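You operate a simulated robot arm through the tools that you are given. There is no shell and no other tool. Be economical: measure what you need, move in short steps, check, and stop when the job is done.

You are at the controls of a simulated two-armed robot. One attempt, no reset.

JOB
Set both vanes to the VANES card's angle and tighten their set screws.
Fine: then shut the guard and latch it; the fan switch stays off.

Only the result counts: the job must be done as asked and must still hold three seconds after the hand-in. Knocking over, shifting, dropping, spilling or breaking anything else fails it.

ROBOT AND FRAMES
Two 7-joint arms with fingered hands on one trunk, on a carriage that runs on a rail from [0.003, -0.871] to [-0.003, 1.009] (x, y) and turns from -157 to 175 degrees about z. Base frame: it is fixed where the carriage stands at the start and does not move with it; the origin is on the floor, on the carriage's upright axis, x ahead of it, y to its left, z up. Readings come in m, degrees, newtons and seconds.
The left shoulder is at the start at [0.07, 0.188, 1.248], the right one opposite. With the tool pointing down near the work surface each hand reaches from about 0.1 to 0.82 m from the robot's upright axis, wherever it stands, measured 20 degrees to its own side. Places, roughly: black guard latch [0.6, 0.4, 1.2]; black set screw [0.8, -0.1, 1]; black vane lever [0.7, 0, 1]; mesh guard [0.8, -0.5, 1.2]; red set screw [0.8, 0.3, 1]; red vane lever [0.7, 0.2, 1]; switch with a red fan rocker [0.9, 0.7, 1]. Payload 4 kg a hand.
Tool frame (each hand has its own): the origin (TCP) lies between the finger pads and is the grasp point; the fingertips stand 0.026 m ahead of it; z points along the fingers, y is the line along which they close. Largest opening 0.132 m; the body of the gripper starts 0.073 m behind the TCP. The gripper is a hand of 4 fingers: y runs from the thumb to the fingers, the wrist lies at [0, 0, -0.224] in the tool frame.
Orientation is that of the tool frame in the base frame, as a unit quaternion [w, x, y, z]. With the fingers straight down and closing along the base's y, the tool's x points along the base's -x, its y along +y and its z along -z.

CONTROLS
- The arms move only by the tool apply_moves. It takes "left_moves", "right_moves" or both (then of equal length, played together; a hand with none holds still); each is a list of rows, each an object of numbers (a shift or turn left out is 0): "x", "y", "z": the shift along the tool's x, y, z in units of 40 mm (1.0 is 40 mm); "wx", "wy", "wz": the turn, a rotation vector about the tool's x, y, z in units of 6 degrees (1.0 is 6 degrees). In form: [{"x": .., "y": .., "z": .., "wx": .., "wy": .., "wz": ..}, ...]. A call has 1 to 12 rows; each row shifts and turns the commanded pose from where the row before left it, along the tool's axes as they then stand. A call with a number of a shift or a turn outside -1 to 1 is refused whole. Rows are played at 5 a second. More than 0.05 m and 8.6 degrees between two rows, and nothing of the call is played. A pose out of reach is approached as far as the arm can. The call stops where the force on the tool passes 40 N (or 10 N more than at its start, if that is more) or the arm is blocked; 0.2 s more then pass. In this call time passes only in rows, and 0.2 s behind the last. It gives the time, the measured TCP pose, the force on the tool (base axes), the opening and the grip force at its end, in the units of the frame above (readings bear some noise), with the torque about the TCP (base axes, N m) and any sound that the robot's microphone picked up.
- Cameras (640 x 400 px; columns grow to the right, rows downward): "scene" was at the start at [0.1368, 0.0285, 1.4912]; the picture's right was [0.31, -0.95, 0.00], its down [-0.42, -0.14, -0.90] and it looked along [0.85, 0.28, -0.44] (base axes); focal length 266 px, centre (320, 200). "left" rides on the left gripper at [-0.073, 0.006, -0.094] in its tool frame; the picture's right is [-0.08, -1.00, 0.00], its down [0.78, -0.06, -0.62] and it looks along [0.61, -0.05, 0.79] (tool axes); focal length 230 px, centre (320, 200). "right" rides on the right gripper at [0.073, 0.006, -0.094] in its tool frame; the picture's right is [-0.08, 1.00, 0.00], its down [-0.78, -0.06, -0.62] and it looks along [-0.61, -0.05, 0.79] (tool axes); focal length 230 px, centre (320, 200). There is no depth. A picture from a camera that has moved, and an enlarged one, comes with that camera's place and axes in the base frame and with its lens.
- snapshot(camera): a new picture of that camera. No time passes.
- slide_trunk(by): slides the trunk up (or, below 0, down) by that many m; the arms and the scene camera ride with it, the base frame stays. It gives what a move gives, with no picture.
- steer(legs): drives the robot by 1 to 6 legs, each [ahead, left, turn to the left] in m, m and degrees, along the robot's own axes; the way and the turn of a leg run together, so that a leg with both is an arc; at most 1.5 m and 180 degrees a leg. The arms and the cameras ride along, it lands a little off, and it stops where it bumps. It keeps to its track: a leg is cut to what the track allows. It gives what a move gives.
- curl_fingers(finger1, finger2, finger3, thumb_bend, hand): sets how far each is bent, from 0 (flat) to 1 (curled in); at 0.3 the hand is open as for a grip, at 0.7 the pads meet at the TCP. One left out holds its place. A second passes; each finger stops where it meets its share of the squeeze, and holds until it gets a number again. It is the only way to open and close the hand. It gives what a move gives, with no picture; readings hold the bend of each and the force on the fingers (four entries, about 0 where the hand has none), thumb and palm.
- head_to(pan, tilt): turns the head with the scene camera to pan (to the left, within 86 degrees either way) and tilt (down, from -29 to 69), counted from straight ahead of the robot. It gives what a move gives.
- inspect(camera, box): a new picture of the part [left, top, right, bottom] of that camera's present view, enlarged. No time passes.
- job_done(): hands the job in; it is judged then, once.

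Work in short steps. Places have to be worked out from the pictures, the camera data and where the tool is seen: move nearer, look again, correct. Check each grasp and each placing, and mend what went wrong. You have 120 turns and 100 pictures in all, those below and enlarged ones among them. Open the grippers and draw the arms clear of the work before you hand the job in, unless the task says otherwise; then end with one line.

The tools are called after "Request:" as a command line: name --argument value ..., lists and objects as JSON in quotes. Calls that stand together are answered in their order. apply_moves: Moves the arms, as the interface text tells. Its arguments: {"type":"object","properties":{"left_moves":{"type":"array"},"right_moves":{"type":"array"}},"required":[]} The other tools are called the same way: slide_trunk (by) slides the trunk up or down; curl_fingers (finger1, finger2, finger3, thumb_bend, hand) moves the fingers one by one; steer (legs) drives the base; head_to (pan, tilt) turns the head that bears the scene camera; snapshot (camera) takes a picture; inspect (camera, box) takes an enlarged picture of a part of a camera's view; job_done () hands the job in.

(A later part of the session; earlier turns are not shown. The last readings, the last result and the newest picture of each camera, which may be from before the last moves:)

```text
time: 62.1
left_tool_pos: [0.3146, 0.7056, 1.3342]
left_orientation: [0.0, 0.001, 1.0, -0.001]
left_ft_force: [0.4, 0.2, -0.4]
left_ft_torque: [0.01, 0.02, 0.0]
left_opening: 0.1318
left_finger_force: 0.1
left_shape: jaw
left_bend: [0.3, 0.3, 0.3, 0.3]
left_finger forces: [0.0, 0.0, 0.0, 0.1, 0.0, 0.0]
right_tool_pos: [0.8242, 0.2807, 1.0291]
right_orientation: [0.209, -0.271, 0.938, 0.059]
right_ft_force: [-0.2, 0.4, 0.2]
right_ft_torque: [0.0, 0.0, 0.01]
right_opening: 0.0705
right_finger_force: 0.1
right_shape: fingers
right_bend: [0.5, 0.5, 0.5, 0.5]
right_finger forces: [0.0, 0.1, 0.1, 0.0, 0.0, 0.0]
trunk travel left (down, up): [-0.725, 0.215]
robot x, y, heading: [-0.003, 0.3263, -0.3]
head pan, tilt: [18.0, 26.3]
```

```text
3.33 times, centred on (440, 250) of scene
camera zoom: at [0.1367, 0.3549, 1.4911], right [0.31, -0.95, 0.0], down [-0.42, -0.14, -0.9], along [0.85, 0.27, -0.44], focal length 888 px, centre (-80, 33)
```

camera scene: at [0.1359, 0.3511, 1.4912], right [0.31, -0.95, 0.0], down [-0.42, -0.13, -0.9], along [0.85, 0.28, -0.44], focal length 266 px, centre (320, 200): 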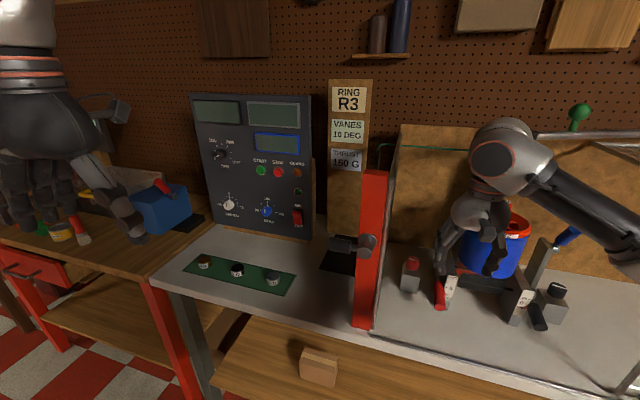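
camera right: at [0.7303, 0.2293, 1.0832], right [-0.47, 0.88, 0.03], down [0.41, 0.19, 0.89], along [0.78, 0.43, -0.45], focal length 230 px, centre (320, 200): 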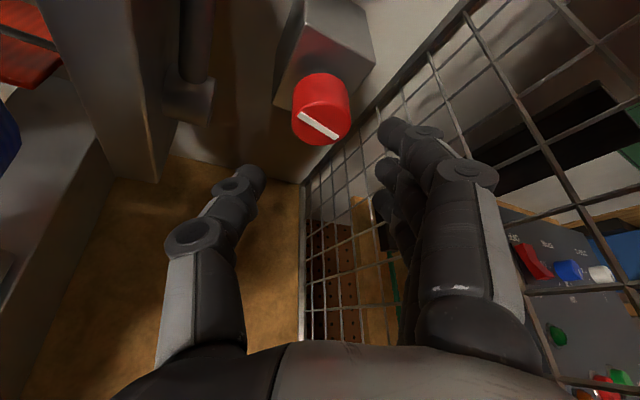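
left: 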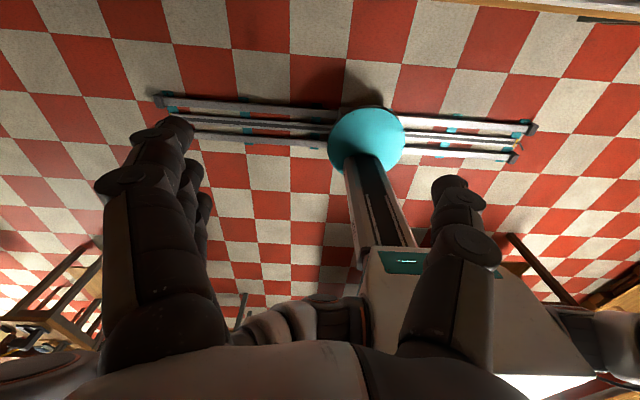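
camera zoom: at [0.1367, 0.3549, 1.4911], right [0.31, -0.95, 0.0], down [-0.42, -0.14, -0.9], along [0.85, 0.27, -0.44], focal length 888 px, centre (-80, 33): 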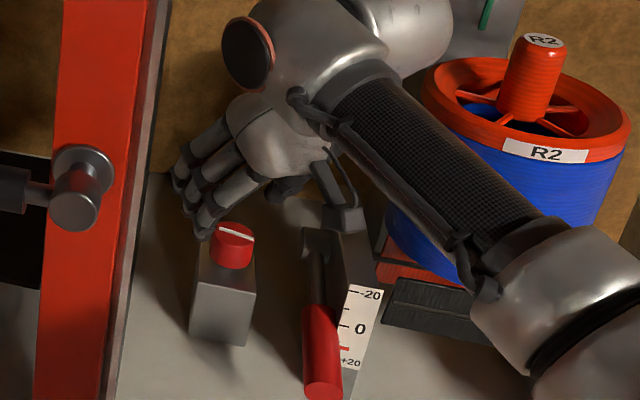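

It's well aligned. I'll lower straight down so that the pads flank the knob, then close.

Request:
apply_moves --right_moves '[{"x": 0.305, "z": 0.52}, {"x": 0.305, "z": 0.52}]'

Request:
curl_fingers --hand "right" --finger1 0.6 --finger2 0.62 --finger3 0.62 --thumb_bend 0.62

Request:
snapshot --camera "right"

```text
time: 62.7
left_tool_pos: [0.3148, 0.705, 1.3356]
left_orientation: [0.0, 0.001, 1.0, 0.0]
left_ft_force: [0.0, 0.1, -0.8]
left_ft_torque: [0.04, 0.04, 0.01]
left_opening: 0.1317
left_finger_force: 0.1
left_shape: jaw
left_bend: [0.3, 0.3, 0.3, 0.3]
left_finger forces: [0.0, 0.0, 0.0, 0.0, 0.1, 0.1]
right_tool_pos: [0.8167, 0.2772, 0.9837]
right_orientation: [0.211, -0.271, 0.937, 0.059]
right_ft_force: [0.6, -0.5, 2.0]
right_ft_torque: [0.12, 0.07, -0.05]
right_opening: 0.0701
right_finger_force: 1.3
right_shape: fingers
right_bend: [0.51, 0.5, 0.5, 0.5]
right_finger forces: [2.5, 0.0, 0.0, 0.1, 0.1, 0.0]
trunk travel left (down, up): [-0.725, 0.215]
robot x, y, heading: [-0.0025, 0.3237, -0.2]
head pan, tilt: [18.0, 26.3]
```

```text
time: 63.7
left_tool_pos: [0.3128, 0.7059, 1.3354]
left_orientation: [0.001, 0.001, 1.0, 0.0]
left_ft_force: [-0.4, 0.2, -0.5]
left_ft_torque: [0.02, -0.01, -0.01]
left_opening: 0.1319
left_finger_force: 0.0
left_shape: jaw
left_bend: [0.3, 0.3, 0.3, 0.3]
left_finger forces: [0.0, 0.0, 0.0, 0.0, 0.0, 0.0]
right_tool_pos: [0.817, 0.2782, 0.9824]
right_orientation: [0.211, -0.271, 0.937, 0.059]
right_ft_force: [-3.5, 6.1, 5.7]
right_ft_torque: [0.35, 0.3, -0.09]
right_opening: 0.0502
right_finger_force: 7.2
right_shape: fingers
right_bend: [0.54, 0.6, 0.62, 0.61]
right_finger forces: [9.4, 2.4, 0.0, 0.0, 1.6, 0.1]
trunk travel left (down, up): [-0.725, 0.215]
robot x, y, heading: [0.0, 0.3253, -0.2]
head pan, tilt: [18.0, 26.3]
```

```text
47 pictures are left
camera right: at [0.7239, 0.2272, 1.037], right [-0.47, 0.88, 0.03], down [0.41, 0.19, 0.89], along [0.78, 0.43, -0.45], focal length 230 px, centre (320, 200)
```

right: 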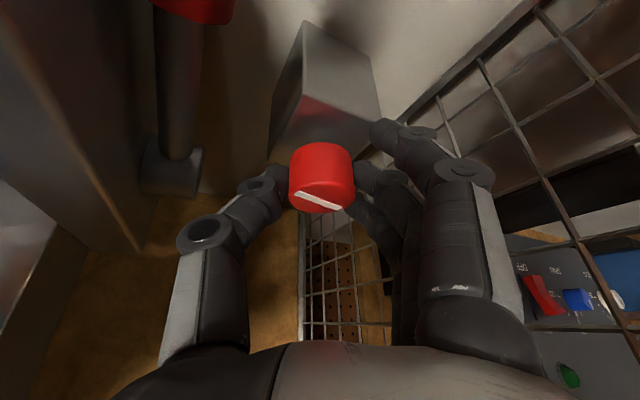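

Finger 1 is resting on the block. I'll open it and grip with fingers 2 and 3 against the thumb.

Request:
curl_fingers --hand "right" --finger1 0.35

Request:
curl_fingers --hand "right" --finger2 0.72 --finger3 0.72 --thumb_bend 0.72

Request:
snapshot --camera "right"

```text
time: 64.7
left_tool_pos: [0.3143, 0.7049, 1.3346]
left_orientation: [0.0, 0.002, 1.0, 0.0]
left_ft_force: [-0.4, 0.0, 0.8]
left_ft_torque: [0.03, 0.0, 0.02]
left_opening: 0.1318
left_finger_force: 0.1
left_shape: jaw
left_bend: [0.3, 0.3, 0.3, 0.3]
left_finger forces: [0.0, 0.0, 0.0, 0.0, 0.0, 0.0]
right_tool_pos: [0.8177, 0.2776, 0.9817]
right_orientation: [0.21, -0.271, 0.937, 0.059]
right_ft_force: [-0.9, 0.4, 2.5]
right_ft_torque: [0.07, 0.02, -0.01]
right_opening: 0.0766
right_finger_force: 1.7
right_shape: fingers
right_bend: [0.35, 0.59, 0.62, 0.62]
right_finger forces: [0.1, 2.6, 0.0, 0.0, 1.2, 0.0]
trunk travel left (down, up): [-0.725, 0.215]
robot x, y, heading: [-0.0017, 0.3241, -0.3]
head pan, tilt: [18.0, 26.3]
```

```text
time: 65.7
left_tool_pos: [0.3146, 0.7039, 1.3356]
left_orientation: [0.0, 0.002, 1.0, 0.001]
left_ft_force: [0.6, -0.1, -0.2]
left_ft_torque: [0.0, 0.01, -0.04]
left_opening: 0.1321
left_finger_force: 0.1
left_shape: jaw
left_bend: [0.3, 0.3, 0.3, 0.3]
left_finger forces: [0.0, 0.0, 0.1, 0.0, 0.0, 0.0]
right_tool_pos: [0.8176, 0.277, 0.9811]
right_orientation: [0.208, -0.271, 0.938, 0.059]
right_ft_force: [2.4, -1.0, 0.0]
right_ft_torque: [0.01, -0.02, -0.02]
right_opening: 0.0745
right_finger_force: 11.5
right_shape: fingers
right_bend: [0.35, 0.6, 0.71, 0.66]
right_finger forces: [0.0, 8.6, 1.7, 0.0, 12.6, 0.0]
trunk travel left (down, up): [-0.725, 0.215]
robot x, y, heading: [-0.002, 0.3233, -0.2]
head pan, tilt: [18.0, 26.3]
```

```text
46 pictures are left
camera right: at [0.7254, 0.2255, 1.0355], right [-0.47, 0.88, 0.03], down [0.41, 0.19, 0.89], along [0.78, 0.43, -0.45], focal length 230 px, centre (320, 200)
```

right: 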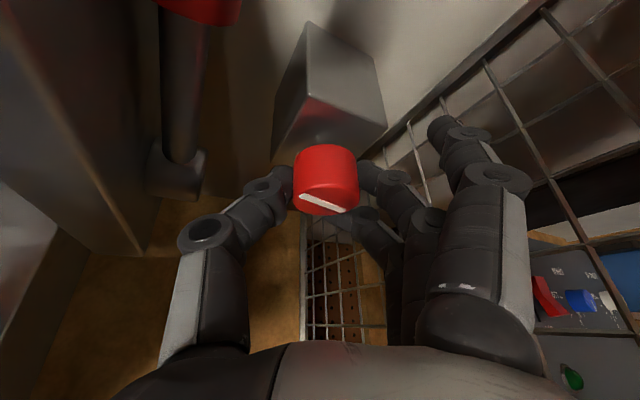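

It's a solid grip (8.6 N against 12.6 N). I'll turn clockwise about the vertical in two short calls.

Request:
apply_moves --right_moves '[{"wx": 0.38, "wz": 0.82}, {"wx": 0.38, "wz": 0.82}, {"wx": 0.38, "wz": 0.82}, {"wx": 0.38, "wz": 0.82}, {"wx": 0.38, "wz": 0.82}]'

Request:
snapshot --camera "right"

```text
time: 66.9
left_tool_pos: [0.3135, 0.7036, 1.3349]
left_orientation: [-0.001, 0.002, 1.0, 0.0]
left_ft_force: [-0.5, -0.3, -0.9]
left_ft_torque: [0.0, 0.02, 0.01]
left_opening: 0.1319
left_finger_force: 0.0
left_shape: jaw
left_bend: [0.3, 0.3, 0.3, 0.3]
left_finger forces: [0.0, 0.1, 0.0, 0.1, 0.1, 0.0]
right_tool_pos: [0.8176, 0.2777, 0.9809]
right_orientation: [0.218, -0.042, 0.975, 0.01]
right_ft_force: [-1.6, -0.9, -0.7]
right_ft_torque: [0.01, 0.04, 0.05]
right_opening: 0.0735
right_finger_force: 9.0
right_shape: fingers
right_bend: [0.35, 0.6, 0.72, 0.67]
right_finger forces: [0.0, 7.2, 0.5, 0.0, 10.2, 0.0]
trunk travel left (down, up): [-0.725, 0.215]
robot x, y, heading: [-0.0026, 0.3317, -0.1]
head pan, tilt: [18.0, 26.3]
```

```text
45 pictures are left
camera right: at [0.712, 0.2739, 1.0353], right [-0.02, 1.0, 0.03], down [0.45, -0.02, 0.89], along [0.89, 0.03, -0.45], focal length 230 px, centre (320, 200)
```

right: 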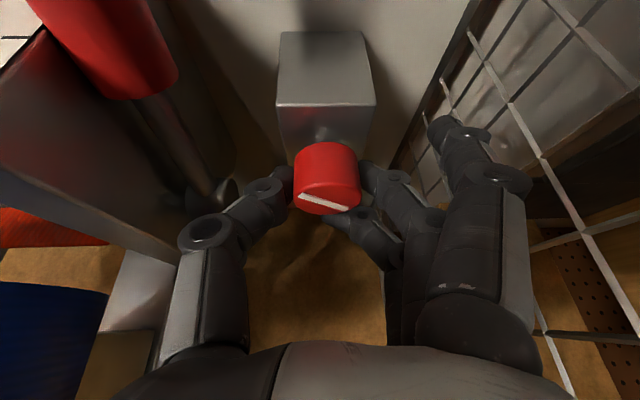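

The knob is turning with the hand. I'll continue clockwise.

Request:
apply_moves --right_moves '[{"wx": 0.38, "wz": 0.82}, {"wx": 0.38, "wz": 0.82}, {"wx": 0.38, "wz": 0.82}, {"wx": 0.38, "wz": 0.82}, {"wx": 0.38, "wz": 0.82}, {"wx": 0.38, "wz": 0.82}]'

Request:
snapshot --camera "right"

```text
time: 68.5
left_tool_pos: [0.3134, 0.69, 1.3401]
left_orientation: [0.003, 0.008, 1.0, 0.002]
left_ft_force: [-0.4, 1.9, -0.5]
left_ft_torque: [-0.1, -0.01, 0.04]
left_opening: 0.1319
left_finger_force: 0.1
left_shape: jaw
left_bend: [0.3, 0.3, 0.3, 0.3]
left_finger forces: [0.0, 0.0, 0.0, 0.0, 0.1, 0.0]
right_tool_pos: [0.8189, 0.238, 0.9888]
right_orientation: [0.217, 0.243, 0.944, -0.047]
right_ft_force: [-0.2, 0.6, 0.3]
right_ft_torque: [0.03, 0.01, 0.02]
right_opening: 0.0615
right_finger_force: 0.5
right_shape: fingers
right_bend: [0.35, 0.69, 0.72, 0.72]
right_finger forces: [0.6, 0.0, 0.0, 0.0, 0.0, 0.0]
right hand out of reach, approached as far as the arm can: row 6
trunk travel left (down, up): [-0.725, 0.215]
robot x, y, heading: [0.0023, 0.3247, -1.2]
head pan, tilt: [18.0, 26.3]
stopped in row 6 (right hand): the arm was blocked; the commanded pose is now the measured one
```

```text
44 pictures are left
camera right: at [0.7284, 0.2927, 1.043], right [0.54, 0.84, 0.05], down [0.35, -0.28, 0.89], along [0.77, -0.47, -0.44], focal length 230 px, centre (320, 200)
```

right: 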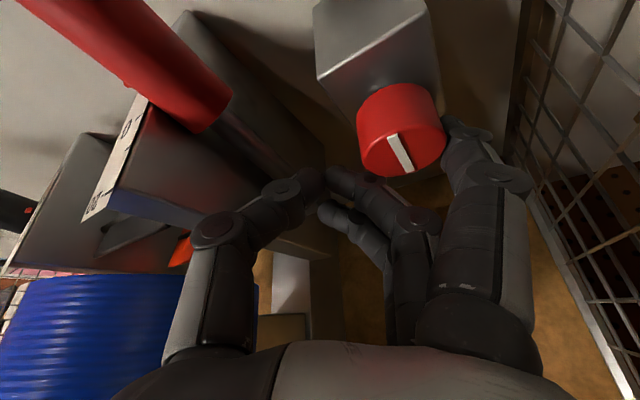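

The arm was blocked in the last row and the hand slipped off the knob. I'll look before moving.

Request:
snapshot --camera "scene"

Request:
inspect --camera "scene" --box '[360, 190, 520, 310]'

```text
43 pictures are left
camera scene: at [0.128, 0.3399, 1.4925], right [0.29, -0.96, -0.01], down [-0.42, -0.12, -0.9], along [0.86, 0.27, -0.44], focal length 266 px, centre (320, 200)
```

scene: 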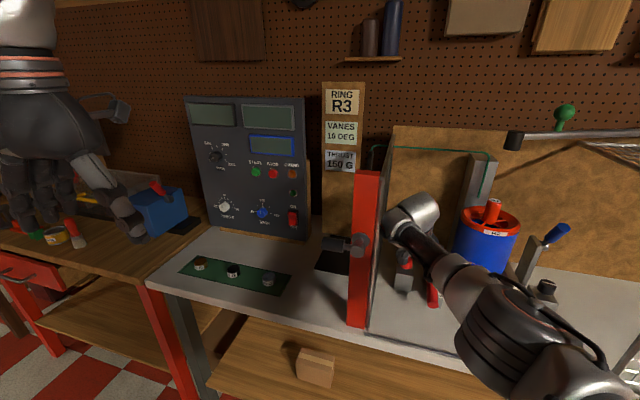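

```text
3.33 times, centred on (440, 250) of scene
camera zoom: at [0.128, 0.3399, 1.4925], right [0.29, -0.96, -0.01], down [-0.42, -0.12, -0.9], along [0.86, 0.27, -0.44], focal length 888 px, centre (-80, 33)
```

zoom: 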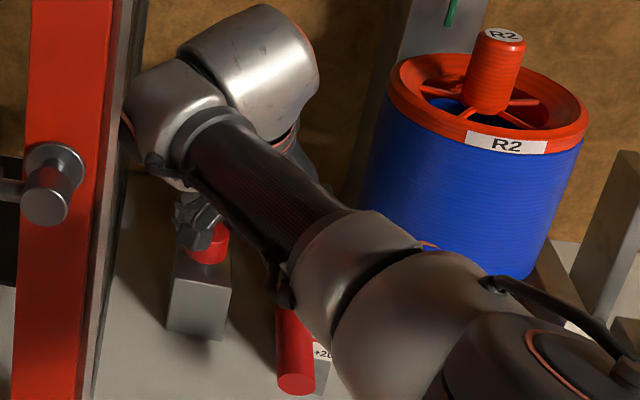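

The wrist touched the mesh panel at the negative yaw. I'll back away from it, lift, and yaw back counter-clockwise; later strokes will stay at yaw ≥ 0.

Request:
apply_moves --right_moves '[{"y": -0.3, "x": -0.2, "z": -0.4}, {"x": -0.3, "z": -0.6, "y": -0.2}, {"x": -0.2, "z": -0.4, "wx": -0.38, "wz": -0.82}, {"wx": -0.38, "wz": -0.82}, {"wx": -0.38, "wz": -0.82}, {"wx": -0.38, "wz": -0.82}, {"wx": -0.38, "wz": -0.82}, {"wx": -0.38, "wz": -0.82}]'

Request:
curl_fingers --hand "right" --finger1 0.4 --finger2 0.5 --finger3 0.5 --thumb_bend 0.5

Request:
inspect --camera "scene" --box '[360, 190, 520, 310]'

```text
time: 70.3
left_tool_pos: [0.3178, 0.7002, 1.3338]
left_orientation: [0.0, 0.005, 1.0, -0.001]
left_ft_force: [0.0, 0.4, -0.1]
left_ft_torque: [-0.01, 0.02, 0.03]
left_opening: 0.1317
left_finger_force: 0.0
left_shape: jaw
left_bend: [0.3, 0.3, 0.3, 0.3]
left_finger forces: [0.1, 0.1, 0.0, 0.0, 0.1, 0.0]
right_tool_pos: [0.8134, 0.2438, 1.0464]
right_orientation: [0.222, -0.046, 0.974, 0.012]
right_ft_force: [0.1, 0.3, -0.7]
right_ft_torque: [-0.02, -0.02, -0.02]
right_opening: 0.0614
right_finger_force: 0.0
right_shape: fingers
right_bend: [0.35, 0.69, 0.72, 0.72]
right_finger forces: [0.0, 0.1, 0.1, 0.0, 0.0, 0.1]
trunk travel left (down, up): [-0.725, 0.215]
robot x, y, heading: [0.0014, 0.3246, -0.6]
head pan, tilt: [18.0, 26.3]
```

```text
time: 71.3
left_tool_pos: [0.3166, 0.7018, 1.3348]
left_orientation: [0.0, 0.005, 1.0, 0.0]
left_ft_force: [0.2, 0.3, -0.8]
left_ft_torque: [-0.03, 0.02, -0.02]
left_opening: 0.132
left_finger_force: 0.0
left_shape: jaw
left_bend: [0.3, 0.3, 0.3, 0.3]
left_finger forces: [0.1, 0.0, 0.0, 0.0, 0.0, 0.0]
right_tool_pos: [0.8142, 0.2431, 1.0461]
right_orientation: [0.221, -0.046, 0.974, 0.012]
right_ft_force: [0.3, -0.7, -0.5]
right_ft_torque: [0.02, -0.01, -0.01]
right_opening: 0.0872
right_finger_force: 0.1
right_shape: fingers
right_bend: [0.4, 0.5, 0.5, 0.5]
right_finger forces: [0.0, 0.0, 0.1, 0.0, 0.0, 0.1]
trunk travel left (down, up): [-0.725, 0.215]
robot x, y, heading: [-0.0004, 0.3229, -0.5]
head pan, tilt: [18.0, 26.3]
```

```text
3.33 times, centred on (440, 250) of scene
camera zoom: at [0.136, 0.3517, 1.4912], right [0.3, -0.95, 0.0], down [-0.42, -0.13, -0.9], along [0.85, 0.27, -0.44], focal length 888 px, centre (-80, 33)
```

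zoom: 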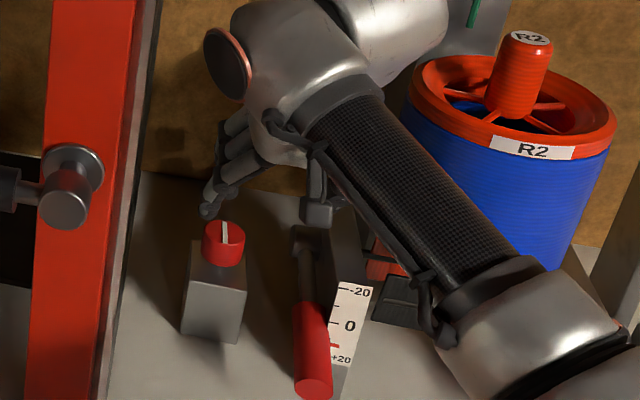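

The slot has turned about 85 degrees clockwise. I'll re-grip from yaw +38 to find out whether it's at its stop.

Request:
apply_moves --right_moves '[{"wx": -0.38, "wz": -0.82}, {"wx": -0.38, "wz": -0.82}, {"wx": -0.38, "wz": -0.82}, {"wx": -0.38, "wz": -0.82}, {"wx": -0.38, "wz": -0.82}, {"wx": -0.38, "wz": -0.82}, {"x": -0.42, "y": 0.64, "z": 0.61}]'

Request:
curl_fingers --hand "right" --finger1 0.32

Request:
apply_moves --right_moves '[{"x": 0.253, "z": 0.53}, {"x": 0.253, "z": 0.53}]'

Request:
snapshot --camera "right"

```text
time: 72.9
left_tool_pos: [0.3173, 0.7042, 1.3339]
left_orientation: [0.0, 0.006, 1.0, -0.001]
left_ft_force: [-0.6, -0.1, 0.3]
left_ft_torque: [-0.03, -0.02, -0.02]
left_opening: 0.1322
left_finger_force: 0.1
left_shape: jaw
left_bend: [0.3, 0.3, 0.3, 0.3]
left_finger forces: [0.1, 0.0, 0.1, 0.0, 0.0, 0.0]
right_tool_pos: [0.8175, 0.2829, 1.0295]
right_orientation: [0.211, -0.318, 0.922, 0.069]
right_ft_force: [-0.7, -0.4, 0.2]
right_ft_torque: [-0.03, -0.01, 0.01]
right_opening: 0.0873
right_finger_force: 0.0
right_shape: fingers
right_bend: [0.4, 0.5, 0.5, 0.5]
right_finger forces: [0.1, 0.0, 0.1, 0.0, 0.1, 0.0]
trunk travel left (down, up): [-0.725, 0.215]
robot x, y, heading: [-0.0011, 0.3269, -0.6]
head pan, tilt: [18.0, 26.3]
```

```text
time: 73.9
left_tool_pos: [0.3184, 0.7015, 1.3346]
left_orientation: [0.0, 0.005, 1.0, 0.001]
left_ft_force: [-0.3, -1.1, 0.7]
left_ft_torque: [0.03, 0.03, 0.03]
left_opening: 0.1318
left_finger_force: 0.0
left_shape: jaw
left_bend: [0.3, 0.3, 0.3, 0.3]
left_finger forces: [0.0, 0.1, 0.1, 0.0, 0.1, 0.0]
right_tool_pos: [0.8176, 0.2809, 1.031]
right_orientation: [0.211, -0.317, 0.922, 0.069]
right_ft_force: [0.3, -0.5, 0.2]
right_ft_torque: [-0.04, -0.01, 0.03]
right_opening: 0.0997
right_finger_force: 0.1
right_shape: fingers
right_bend: [0.32, 0.5, 0.5, 0.5]
right_finger forces: [0.0, 0.0, 0.0, 0.0, 0.0, 0.1]
trunk travel left (down, up): [-0.725, 0.215]
robot x, y, heading: [-0.0008, 0.3254, -0.8]
head pan, tilt: [18.0, 26.3]
```

```text
time: 74.5
left_tool_pos: [0.3174, 0.7015, 1.3353]
left_orientation: [0.0, 0.005, 1.0, 0.0]
left_ft_force: [0.6, -0.2, -0.2]
left_ft_torque: [0.04, 0.0, -0.02]
left_opening: 0.132
left_finger_force: 0.0
left_shape: jaw
left_bend: [0.3, 0.3, 0.3, 0.3]
left_finger forces: [0.0, 0.1, 0.0, 0.0, 0.0, 0.0]
right_tool_pos: [0.8189, 0.2795, 0.9849]
right_orientation: [0.211, -0.317, 0.922, 0.07]
right_ft_force: [0.0, 0.6, -0.1]
right_ft_torque: [0.02, 0.0, 0.02]
right_opening: 0.0996
right_finger_force: 0.1
right_shape: fingers
right_bend: [0.32, 0.5, 0.5, 0.5]
right_finger forces: [0.1, 0.0, 0.0, 0.0, 0.0, 0.0]
trunk travel left (down, up): [-0.725, 0.215]
robot x, y, heading: [-0.0008, 0.3217, -0.6]
head pan, tilt: [18.0, 26.3]
```

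```text
40 pictures are left
camera right: at [0.7317, 0.2183, 1.0374], right [-0.56, 0.83, 0.03], down [0.38, 0.23, 0.9], along [0.74, 0.51, -0.44], focal length 230 px, centre (320, 200)
```

right: 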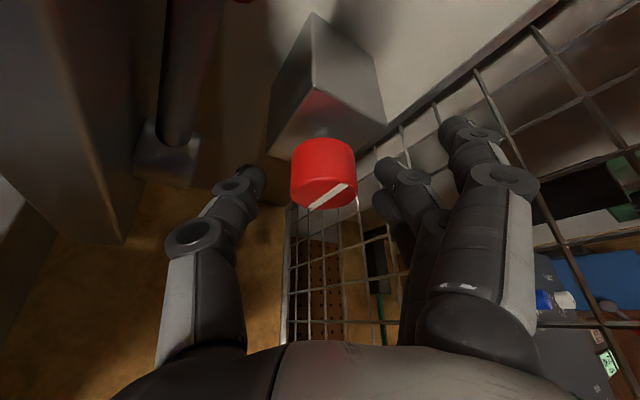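

Aligned. I'll grip, turn clockwise 27 degrees, and check whether the slot follows.

Request:
curl_fingers --hand "right" --finger2 0.72 --finger3 0.72 --thumb_bend 0.72

Request:
apply_moves --right_moves '[{"wx": 0.38, "wz": 0.82}, {"wx": 0.38, "wz": 0.82}, {"wx": 0.38, "wz": 0.82}, {"wx": 0.38, "wz": 0.82}, {"wx": 0.38, "wz": 0.82}, {"wx": 0.2, "wz": 0.43}]'

Request:
snapshot --camera "right"

```text
time: 75.5
left_tool_pos: [0.3188, 0.7017, 1.3344]
left_orientation: [-0.001, 0.005, 1.0, 0.0]
left_ft_force: [0.0, -0.5, -0.2]
left_ft_torque: [-0.02, -0.01, 0.01]
left_opening: 0.1319
left_finger_force: 0.0
left_shape: jaw
left_bend: [0.3, 0.3, 0.3, 0.3]
left_finger forces: [0.1, 0.0, 0.1, 0.1, 0.1, 0.0]
right_tool_pos: [0.8187, 0.2798, 0.9839]
right_orientation: [0.211, -0.317, 0.922, 0.068]
right_ft_force: [2.5, -1.2, -2.1]
right_ft_torque: [0.03, -0.01, -0.02]
right_opening: 0.079
right_finger_force: 10.5
right_shape: fingers
right_bend: [0.32, 0.6, 0.72, 0.66]
right_finger forces: [0.0, 8.8, 0.0, 0.1, 12.0, 0.1]
trunk travel left (down, up): [-0.725, 0.215]
robot x, y, heading: [0.0005, 0.3257, -0.5]
head pan, tilt: [18.0, 26.3]
```

```text
time: 76.9
left_tool_pos: [0.3219, 0.7018, 1.334]
left_orientation: [-0.001, 0.005, 1.0, 0.0]
left_ft_force: [0.2, -0.4, 0.0]
left_ft_torque: [0.03, -0.03, 0.04]
left_opening: 0.132
left_finger_force: 0.0
left_shape: jaw
left_bend: [0.3, 0.3, 0.3, 0.3]
left_finger forces: [0.0, 0.0, 0.0, 0.1, 0.0, 0.0]
right_tool_pos: [0.8205, 0.2807, 0.9834]
right_orientation: [0.222, -0.068, 0.973, 0.016]
right_ft_force: [23.8, 3.4, 4.2]
right_ft_torque: [0.07, -0.39, 0.48]
right_opening: 0.078
right_finger_force: 14.9
right_shape: fingers
right_bend: [0.32, 0.62, 0.72, 0.66]
right_finger forces: [0.1, 7.6, 0.1, 0.1, 22.1, 0.0]
trunk travel left (down, up): [-0.725, 0.215]
robot x, y, heading: [-0.0035, 0.323, -0.7]
head pan, tilt: [18.0, 26.3]
```

```text
39 pictures are left
camera right: at [0.7157, 0.2711, 1.0366], right [-0.07, 1.0, 0.03], down [0.44, 0.0, 0.9], along [0.89, 0.08, -0.44], focal length 230 px, centre (320, 200)
```

right: 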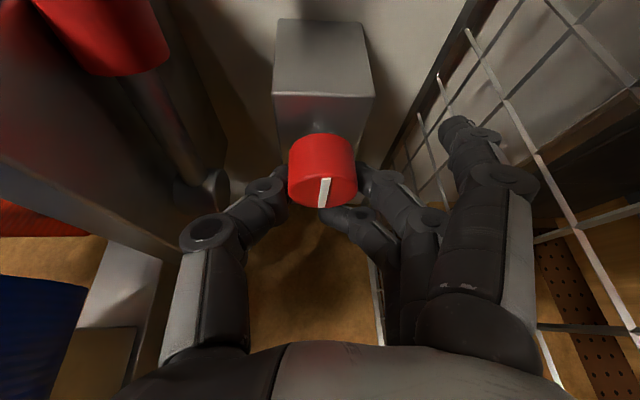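

The knob now resists (24 N, 0.48 N m) and the slot stays put along x, so red is at its stop and tight. I'll release, lift and back away, then re-read the red scale.

Request:
curl_fingers --hand "right" --finger1 0.4 --finger2 0.45 --finger3 0.45 --thumb_bend 0.45

Request:
apply_moves --right_moves '[{"x": -0.42, "z": -0.91}, {"x": -0.42, "z": -0.91}, {"x": -0.42, "z": -0.91}, {"x": 0.7, "z": -0.6, "y": -0.3}, {"x": 0.9, "z": -0.42, "y": -0.3}, {"x": 0.9, "z": -0.42, "y": -0.3}, {"x": 0.9, "z": -0.42, "y": -0.3}, {"x": 0.9, "z": -0.42, "y": -0.3}, {"x": 0.9, "z": -0.42, "y": -0.3}, {"x": 0.9, "z": -0.42}]'

Request:
inspect --camera "scene" --box '[400, 230, 480, 300]'

```text
time: 77.9
left_tool_pos: [0.3181, 0.7019, 1.336]
left_orientation: [0.0, 0.005, 1.0, 0.0]
left_ft_force: [0.4, -0.4, 0.1]
left_ft_torque: [0.01, 0.0, -0.01]
left_opening: 0.1319
left_finger_force: 0.2
left_shape: jaw
left_bend: [0.3, 0.3, 0.3, 0.3]
left_finger forces: [0.0, 0.0, 0.0, 0.1, 0.0, 0.0]
right_tool_pos: [0.8194, 0.2794, 0.9841]
right_orientation: [0.221, -0.067, 0.973, 0.016]
right_ft_force: [-0.4, -0.7, -0.1]
right_ft_torque: [0.01, -0.01, 0.01]
right_opening: 0.0956
right_finger_force: 0.1
right_shape: fingers
right_bend: [0.4, 0.45, 0.45, 0.45]
right_finger forces: [0.0, 0.0, 0.0, 0.0, 0.0, 0.0]
trunk travel left (down, up): [-0.725, 0.215]
robot x, y, heading: [-0.0008, 0.3276, -0.8]
head pan, tilt: [18.0, 26.3]
```

```text
time: 80.1
left_tool_pos: [0.3171, 0.7003, 1.3359]
left_orientation: [0.002, 0.006, 1.0, 0.001]
left_ft_force: [-0.1, 0.1, 0.4]
left_ft_torque: [-0.01, -0.01, -0.04]
left_opening: 0.1321
left_finger_force: 0.1
left_shape: jaw
left_bend: [0.3, 0.3, 0.3, 0.3]
left_finger forces: [0.0, 0.0, 0.0, 0.0, 0.0, 0.1]
right_tool_pos: [0.5535, 0.169, 1.1131]
right_orientation: [0.222, -0.067, 0.973, 0.016]
right_ft_force: [0.1, -0.1, -0.6]
right_ft_torque: [0.04, -0.02, -0.04]
right_opening: 0.0954
right_finger_force: 0.1
right_shape: fingers
right_bend: [0.4, 0.45, 0.45, 0.45]
right_finger forces: [0.0, 0.0, 0.1, 0.0, 0.0, 0.1]
trunk travel left (down, up): [-0.725, 0.215]
robot x, y, heading: [0.001, 0.3237, -0.3]
head pan, tilt: [18.0, 26.3]
```

```text
5.71 times, centred on (440, 265) of scene
camera zoom: at [0.1347, 0.3505, 1.4913], right [0.3, -0.95, 0.0], down [-0.42, -0.13, -0.9], along [0.86, 0.27, -0.44], focal length 1522 px, centre (-366, -171)
```

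zoom: 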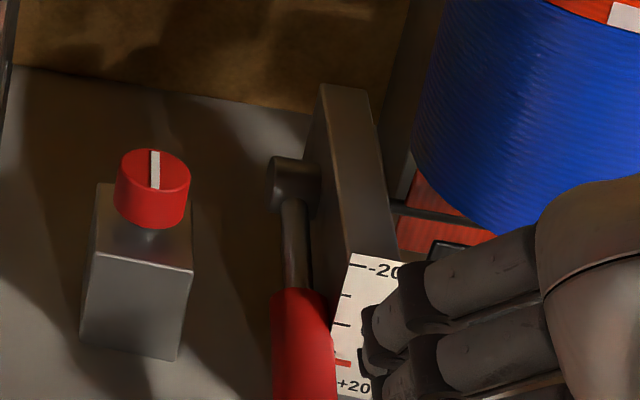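

Red is unchanged at about +9.5 and tight. I'll park the right arm up and back, then drive to y≈0 so the left arm can do the black screw while the right stays clear of the guard edge.

Request:
apply_moves --right_moves '[{"x": 0.19, "y": -0.2, "z": -0.84}, {"x": 0.19, "y": -0.2, "z": -0.84}, {"x": 0.19, "y": -0.2, "z": -0.84}, {"x": 0.19, "y": -0.2, "z": -0.84}, {"x": 0.19, "y": -0.2, "z": -0.84}, {"x": 0.19, "y": -0.2, "z": -0.84}, {"x": 0.19, "y": -0.2, "z": -0.84}, {"x": 0.19, "y": -0.2, "z": -0.84}, {"wy": 0.84, "wz": 0.3}, {"wy": 0.84, "wz": 0.3}, {"wy": 0.84, "wz": 0.3}, {"wy": 0.84, "wz": 0.3}]'

Request:
steer --legs '[[0, -0.3, 0]]'

Request:
snapshot --camera "scene"

```text
time: 82.7
left_tool_pos: [0.319, 0.7011, 1.3346]
left_orientation: [0.0, 0.005, 1.0, 0.0]
left_ft_force: [0.4, 0.3, 0.8]
left_ft_torque: [0.0, -0.02, -0.02]
left_opening: 0.132
left_finger_force: 0.2
left_shape: jaw
left_bend: [0.3, 0.3, 0.3, 0.3]
left_finger forces: [0.0, 0.1, 0.0, 0.0, 0.1, 0.0]
right_tool_pos: [0.3965, 0.0835, 1.3281]
right_orientation: [0.046, -0.008, 0.999, 0.018]
right_ft_force: [0.9, -0.2, 0.6]
right_ft_torque: [0.02, -0.01, -0.01]
right_opening: 0.0956
right_finger_force: 0.0
right_shape: fingers
right_bend: [0.4, 0.45, 0.45, 0.45]
right_finger forces: [0.0, 0.0, 0.0, 0.1, 0.0, 0.0]
trunk travel left (down, up): [-0.725, 0.215]
robot x, y, heading: [-0.0007, 0.3254, -1.0]
head pan, tilt: [18.0, 26.3]
```

```text
time: 84.7
left_tool_pos: [0.3177, 0.4056, 1.3336]
left_orientation: [0.001, 0.003, 1.0, -0.002]
left_ft_force: [-0.3, 0.0, -0.7]
left_ft_torque: [0.0, -0.02, -0.04]
left_opening: 0.1318
left_finger_force: 0.2
left_shape: jaw
left_bend: [0.3, 0.3, 0.3, 0.3]
left_finger forces: [0.1, 0.1, 0.1, 0.0, 0.0, 0.0]
right_tool_pos: [0.3972, -0.2124, 1.3273]
right_orientation: [0.047, -0.009, 0.999, 0.016]
right_ft_force: [0.4, 0.5, 0.4]
right_ft_torque: [-0.01, 0.02, 0.0]
right_opening: 0.0955
right_finger_force: 0.0
right_shape: fingers
right_bend: [0.4, 0.45, 0.45, 0.45]
right_finger forces: [0.1, 0.0, 0.1, 0.1, 0.0, 0.0]
trunk travel left (down, up): [-0.725, 0.215]
robot x, y, heading: [0.0036, 0.0254, -0.7]
head pan, tilt: [18.0, 26.3]
```

```text
37 pictures are left
camera scene: at [0.1368, 0.0555, 1.4911], right [0.3, -0.95, 0.0], down [-0.42, -0.14, -0.9], along [0.85, 0.27, -0.44], focal length 266 px, centre (320, 200)
```

scene: 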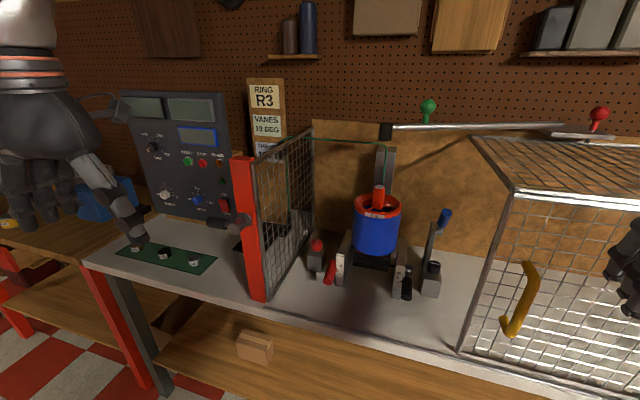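

I'll bring the left hand round to in front of the black screw, tool vertical, then tilt it 40 degrees back.

Request:
apply_moves --left_moves '[{"x": -0.7, "y": -0.875, "z": 0.2}, {"x": -0.7, "y": -0.875, "z": 0.2}, {"x": -0.7, "y": -0.875, "z": 0.2}, {"x": -0.7, "y": -0.875, "z": 0.2}, {"x": -0.7, "y": -0.875, "z": 0.2}, {"x": -0.7, "y": -0.875, "z": 0.2}, {"x": -0.7, "y": -0.875, "z": 0.2}, {"x": -0.7, "y": -0.875, "z": 0.2}, {"x": -0.7, "y": -0.875, "z": 0.2}, {"x": -0.7, "y": -0.875, "z": 0.2}]'

Request:
apply_moves --left_moves '[{"wy": -0.953}, {"wy": -0.953}, {"wy": -0.953}, {"wy": -0.953}, {"wy": -0.953}, {"wy": -0.953}, {"wy": -0.953}]'

Request:
curl_fingers --hand "left" --finger1 0.5 --finger2 0.5 --finger3 0.5 --thumb_bend 0.5

Request:
snapshot --camera "scene"

```text
time: 86.9
left_tool_pos: [0.5936, 0.0487, 1.2554]
left_orientation: [-0.001, 0.003, 1.0, 0.001]
left_ft_force: [1.0, -1.3, 0.5]
left_ft_torque: [0.04, 0.0, -0.04]
left_opening: 0.1319
left_finger_force: 0.1
left_shape: jaw
left_bend: [0.3, 0.3, 0.3, 0.3]
left_finger forces: [0.0, 0.1, 0.1, 0.1, 0.1, 0.1]
right_tool_pos: [0.3982, -0.2173, 1.3269]
right_orientation: [0.048, -0.009, 0.999, 0.018]
right_ft_force: [-0.2, 0.1, 0.3]
right_ft_torque: [0.02, 0.0, 0.01]
right_opening: 0.0954
right_finger_force: 0.0
right_shape: fingers
right_bend: [0.4, 0.45, 0.45, 0.45]
right_finger forces: [0.0, 0.0, 0.1, 0.0, 0.0, 0.0]
trunk travel left (down, up): [-0.725, 0.215]
robot x, y, heading: [0.0033, 0.0278, -0.3]
head pan, tilt: [18.0, 26.3]
```

```text
time: 88.5
left_tool_pos: [0.5941, 0.0521, 1.2558]
left_orientation: [0.344, 0.004, 0.939, -0.002]
left_ft_force: [0.1, 0.1, -0.3]
left_ft_torque: [-0.03, -0.01, -0.03]
left_opening: 0.1318
left_finger_force: 0.0
left_shape: jaw
left_bend: [0.3, 0.3, 0.3, 0.3]
left_finger forces: [0.0, 0.0, 0.0, 0.0, 0.0, 0.0]
right_tool_pos: [0.3957, -0.2151, 1.3281]
right_orientation: [0.047, -0.009, 0.999, 0.017]
right_ft_force: [-0.6, 0.4, 0.2]
right_ft_torque: [-0.02, -0.01, 0.04]
right_opening: 0.0957
right_finger_force: 0.1
right_shape: fingers
right_bend: [0.4, 0.45, 0.45, 0.45]
right_finger forces: [0.1, 0.0, 0.0, 0.0, 0.0, 0.1]
trunk travel left (down, up): [-0.725, 0.215]
robot x, y, heading: [0.0012, 0.0249, -0.4]
head pan, tilt: [18.0, 26.3]
```

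```text
time: 89.5
left_tool_pos: [0.5949, 0.0507, 1.2548]
left_orientation: [0.343, 0.004, 0.939, -0.001]
left_ft_force: [-0.2, 0.7, -0.1]
left_ft_torque: [-0.03, -0.02, 0.0]
left_opening: 0.0715
left_finger_force: 0.1
left_shape: fingers
left_bend: [0.5, 0.5, 0.5, 0.5]
left_finger forces: [0.0, 0.0, 0.0, 0.0, 0.0, 0.0]
right_tool_pos: [0.3971, -0.2152, 1.3293]
right_orientation: [0.047, -0.009, 0.999, 0.018]
right_ft_force: [0.2, -0.1, -0.5]
right_ft_torque: [0.0, 0.01, -0.03]
right_opening: 0.0954
right_finger_force: 0.0
right_shape: fingers
right_bend: [0.4, 0.45, 0.45, 0.45]
right_finger forces: [0.1, 0.1, 0.0, 0.0, 0.0, 0.1]
trunk travel left (down, up): [-0.725, 0.215]
robot x, y, heading: [0.0003, 0.0252, -0.5]
head pan, tilt: [18.0, 26.3]
```

```text
36 pictures are left
camera scene: at [0.1368, 0.0532, 1.4912], right [0.3, -0.95, 0.0], down [-0.42, -0.13, -0.9], along [0.85, 0.27, -0.44], focal length 266 px, centre (320, 200)
```

scene: 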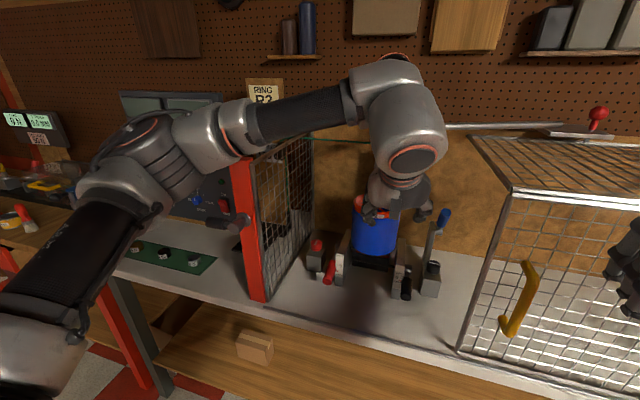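

The left arm reaches over nicely. I'll yaw +15 and move toward a point above and in front of the black knob at about (0.826, -0.082, 0.98).

Request:
apply_moves --left_moves '[{"wx": -0.54, "wz": -0.64}, {"wx": -0.54, "wz": -0.64}, {"wx": -0.54, "wz": -0.64}, {"x": -0.097, "y": -0.735, "z": 0.817}, {"x": -0.097, "y": -0.735, "z": 0.817}, {"x": -0.097, "y": -0.735, "z": 0.817}, {"x": -0.097, "y": -0.735, "z": 0.817}, {"x": -0.097, "y": -0.735, "z": 0.817}, {"x": -0.097, "y": -0.735, "z": 0.817}]'

Request:
inspect --camera "scene" --box '[360, 190, 500, 310]'

Request:
snapshot --camera "left"

```text
time: 91.7
left_tool_pos: [0.7437, -0.0703, 1.1396]
left_orientation: [0.35, -0.112, 0.93, 0.03]
left_ft_force: [0.9, -0.3, 0.5]
left_ft_torque: [0.01, -0.03, -0.01]
left_opening: 0.071
left_finger_force: 0.0
left_shape: fingers
left_bend: [0.5, 0.5, 0.5, 0.5]
left_finger forces: [0.0, 0.0, 0.0, 0.0, 0.1, 0.0]
right_tool_pos: [0.3649, -0.1867, 1.3437]
right_orientation: [0.059, -0.013, 0.998, 0.008]
right_ft_force: [0.1, 0.5, 0.6]
right_ft_torque: [-0.03, 0.06, 0.0]
right_opening: 0.0958
right_finger_force: 0.1
right_shape: fingers
right_bend: [0.4, 0.45, 0.45, 0.45]
right_finger forces: [0.0, 0.0, 0.0, 0.0, 0.0, 0.0]
trunk travel left (down, up): [-0.725, 0.215]
robot x, y, heading: [0.0009, 0.029, -0.1]
head pan, tilt: [18.0, 26.3]
stopped in row 9 (left hand): the arm was blocked; the commanded pose is now the measured one
```

```text
3.33 times, centred on (430, 250) of scene
camera zoom: at [0.0986, 0.0833, 1.4941], right [0.31, -0.95, 0.03], down [-0.4, -0.15, -0.9], along [0.86, 0.27, -0.43], focal length 888 px, centre (-47, 33)
```

zoom: 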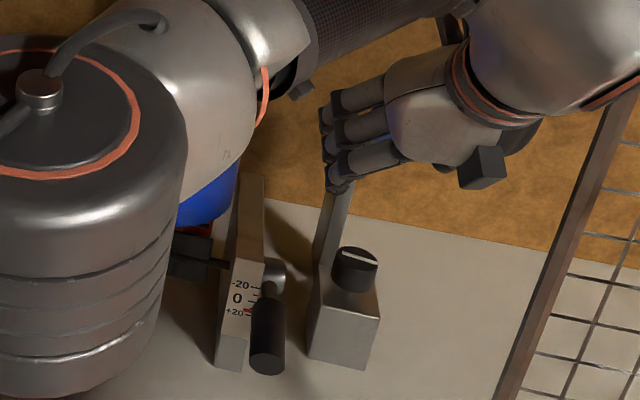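

```text
34 pictures are left
camera left: at [0.7358, -0.0623, 1.2587], right [0.28, -0.96, 0.07], down [-0.96, -0.29, -0.05], along [0.07, -0.06, -1.0], focal length 230 px, centre (320, 200)
```

left: 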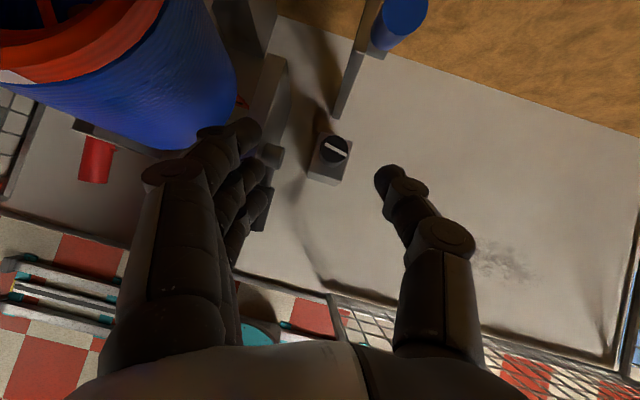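

The left wrist (about (0.60, -0.11, 1.31)) has touched the guard's top corner. I'll back off to +y and yaw to about -20 so that the wrist sits left of the guard edge.

Request:
apply_moves --left_moves '[{"y": 0.7}, {"y": 0.7}, {"wx": 0.54, "wz": 0.64}, {"wx": 0.54, "wz": 0.64}, {"wx": 0.54, "wz": 0.64}, {"wx": 0.54, "wz": 0.64}, {"wx": 0.54, "wz": 0.64}, {"wx": 0.54, "wz": 0.64}, {"wx": 0.54, "wz": 0.64}]'

Request:
snapshot --camera "scene"

```text
time: 93.7
left_tool_pos: [0.7631, -0.0321, 1.1172]
left_orientation: [0.334, 0.176, 0.924, -0.064]
left_ft_force: [0.3, 0.3, 0.7]
left_ft_torque: [-0.03, 0.01, -0.02]
left_opening: 0.0712
left_finger_force: 0.1
left_shape: fingers
left_bend: [0.5, 0.5, 0.5, 0.5]
left_finger forces: [0.0, 0.0, 0.0, 0.0, 0.0, 0.1]
right_tool_pos: [0.3974, -0.2104, 1.329]
right_orientation: [0.047, -0.01, 0.999, 0.018]
right_ft_force: [1.0, -0.3, -0.2]
right_ft_torque: [0.01, 0.01, 0.01]
right_opening: 0.0957
right_finger_force: 0.0
right_shape: fingers
right_bend: [0.4, 0.45, 0.45, 0.45]
right_finger forces: [0.0, 0.1, 0.0, 0.0, 0.1, 0.0]
trunk travel left (down, up): [-0.725, 0.215]
robot x, y, heading: [-0.0001, 0.0289, -0.5]
head pan, tilt: [18.0, 26.3]
```

```text
33 pictures are left
camera scene: at [0.1371, 0.056, 1.4912], right [0.31, -0.95, 0.0], down [-0.42, -0.14, -0.9], along [0.85, 0.27, -0.44], focal length 266 px, centre (320, 200)
```

scene: 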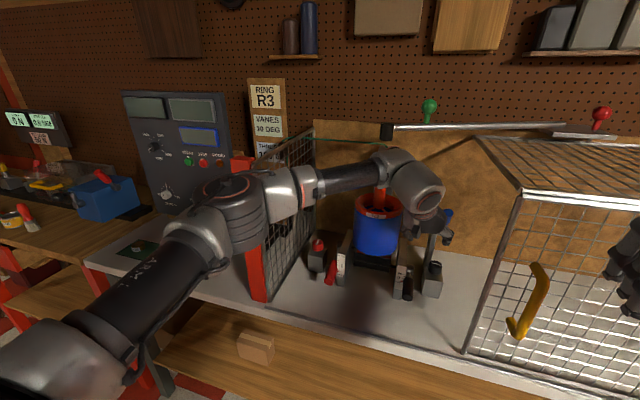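

The guard moved only a centimetre or two along its slide, so no harm done. I'll approach the black knob from this yaw.

Request:
apply_moves --left_moves '[{"x": -0.087, "y": -0.194, "z": 0.9}, {"x": -0.087, "y": -0.194, "z": 0.9}, {"x": -0.087, "y": -0.194, "z": 0.9}]'

Request:
snapshot --camera "left"

Request:
inspect --camera "scene" --box '[380, 200, 480, 310]'

```text
time: 94.5
left_tool_pos: [0.8257, -0.0837, 1.0402]
left_orientation: [0.335, 0.176, 0.924, -0.063]
left_ft_force: [-0.7, -0.3, 0.5]
left_ft_torque: [-0.01, 0.0, 0.03]
left_opening: 0.0712
left_finger_force: 0.0
left_shape: fingers
left_bend: [0.5, 0.5, 0.5, 0.5]
left_finger forces: [0.0, 0.0, 0.0, 0.1, 0.1, 0.0]
right_tool_pos: [0.3982, -0.2146, 1.3275]
right_orientation: [0.047, -0.011, 0.999, 0.019]
right_ft_force: [0.4, 0.8, -0.6]
right_ft_torque: [0.03, 0.01, 0.0]
right_opening: 0.0955
right_finger_force: 0.0
right_shape: fingers
right_bend: [0.4, 0.45, 0.45, 0.45]
right_finger forces: [0.0, 0.0, 0.1, 0.0, 0.0, 0.1]
trunk travel left (down, up): [-0.725, 0.215]
robot x, y, heading: [0.0032, 0.0253, -0.1]
head pan, tilt: [18.0, 26.3]
```

```text
32 pictures are left
camera left: at [0.8242, -0.0765, 1.1589], right [-0.31, -0.95, 0.05], down [-0.95, 0.31, -0.03], along [0.01, -0.05, -1.0], focal length 230 px, centre (320, 200)
```

left: 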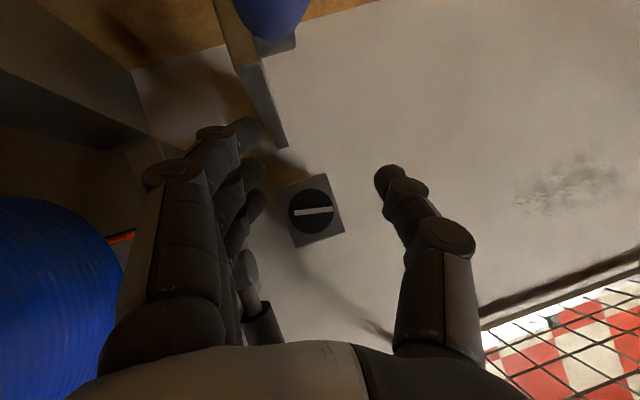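

```text
3.64 times, centred on (430, 255) of scene
camera zoom: at [0.1369, 0.0529, 1.4913], right [0.31, -0.95, 0.0], down [-0.42, -0.13, -0.9], along [0.85, 0.27, -0.44], focal length 969 px, centre (-80, 0)
```

zoom: 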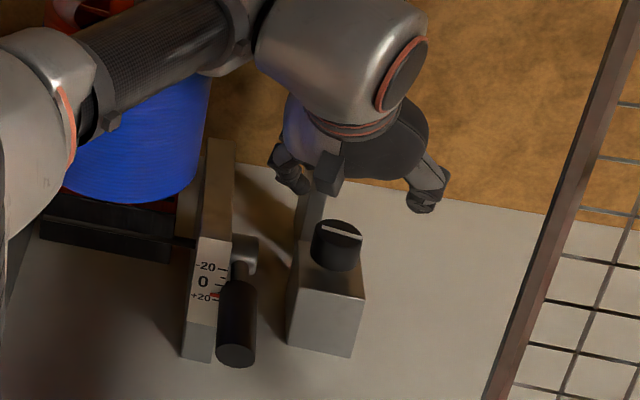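

The knob centre is at about (0.820, -0.077). I'll yaw to about +8, then lower onto it.

Request:
apply_moves --left_moves '[{"wx": -0.54, "wz": -0.64}, {"wx": -0.54, "wz": -0.64}, {"wx": -0.54, "wz": -0.64}, {"wx": -0.54, "wz": -0.64}, {"wx": -0.54, "wz": -0.64}, {"wx": -0.54, "wz": -0.64}, {"x": 0.32, "y": 0.062, "z": 0.33}, {"x": 0.32, "y": 0.062, "z": 0.33}, {"x": 0.32, "y": 0.062, "z": 0.33}]'

Request:
snapshot --camera "left"

```text
time: 96.5
left_tool_pos: [0.818, -0.0479, 1.003]
left_orientation: [0.35, -0.067, 0.934, 0.021]
left_ft_force: [1.8, -6.7, 10.0]
left_ft_torque: [-0.34, -0.16, 0.13]
left_opening: 0.0722
left_finger_force: 5.9
left_shape: fingers
left_bend: [0.5, 0.52, 0.51, 0.5]
left_finger forces: [0.0, 3.5, 0.9, 0.0, 7.8, 0.1]
left hand out of reach, approached as far as the arm can: row 3, 4, 5, 6
right_tool_pos: [0.3951, -0.2128, 1.3288]
right_orientation: [0.048, -0.011, 0.999, 0.017]
right_ft_force: [0.7, -0.7, -0.8]
right_ft_torque: [0.0, -0.01, -0.01]
right_opening: 0.0957
right_finger_force: 0.1
right_shape: fingers
right_bend: [0.4, 0.45, 0.45, 0.45]
right_finger forces: [0.1, 0.0, 0.0, 0.0, 0.1, 0.0]
trunk travel left (down, up): [-0.725, 0.215]
robot x, y, heading: [-0.0018, 0.029, -0.3]
head pan, tilt: [18.0, 26.3]
stopped in row 9 (left hand): the force on the tool passed its limit at 50 N (the readings are from after the stop); the commanded pose is now the measured one
```

```text
30 pictures are left
camera left: at [0.8118, -0.0412, 1.1218], right [0.2, -0.98, 0.06], down [-0.98, -0.2, -0.05], along [0.06, -0.05, -1.0], focal length 230 px, centre (320, 200)
```

left: 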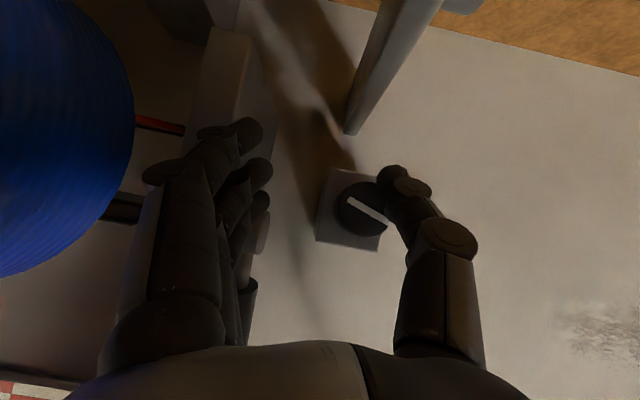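

The yaw was out of reach, so the hand drifted and the thumb landed on the knob. I'll lift straight up and check the black scale.

Request:
apply_moves --left_moves '[{"x": -0.4, "z": -0.48}, {"x": -0.4, "z": -0.48}, {"x": -0.3, "z": -0.36}]'

Request:
inspect --camera "scene" --box '[380, 220, 460, 310]'

```text
time: 97.3
left_tool_pos: [0.8211, -0.0452, 1.0696]
left_orientation: [0.347, -0.069, 0.935, 0.023]
left_ft_force: [0.1, -0.4, -0.7]
left_ft_torque: [-0.01, 0.02, 0.0]
left_opening: 0.0709
left_finger_force: 0.1
left_shape: fingers
left_bend: [0.5, 0.5, 0.5, 0.5]
left_finger forces: [0.0, 0.0, 0.0, 0.0, 0.0, 0.0]
right_tool_pos: [0.3971, -0.2123, 1.3269]
right_orientation: [0.047, -0.009, 0.999, 0.018]
right_ft_force: [0.3, -0.5, -0.6]
right_ft_torque: [0.04, -0.02, -0.03]
right_opening: 0.0954
right_finger_force: 0.1
right_shape: fingers
right_bend: [0.4, 0.45, 0.45, 0.45]
right_finger forces: [0.0, 0.0, 0.0, 0.0, 0.1, 0.0]
trunk travel left (down, up): [-0.725, 0.215]
robot x, y, heading: [-0.0004, 0.0289, -0.1]
head pan, tilt: [18.0, 26.3]
```

```text
4.44 times, centred on (420, 265) of scene
camera zoom: at [0.1373, 0.0545, 1.4911], right [0.3, -0.95, 0.0], down [-0.42, -0.13, -0.9], along [0.85, 0.27, -0.44], focal length 1184 px, centre (-124, -89)
```

zoom: 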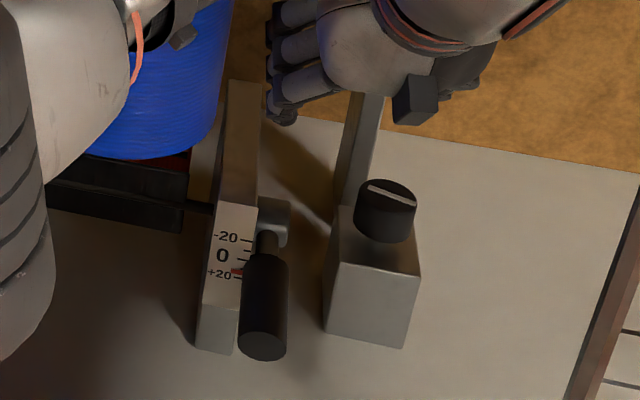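

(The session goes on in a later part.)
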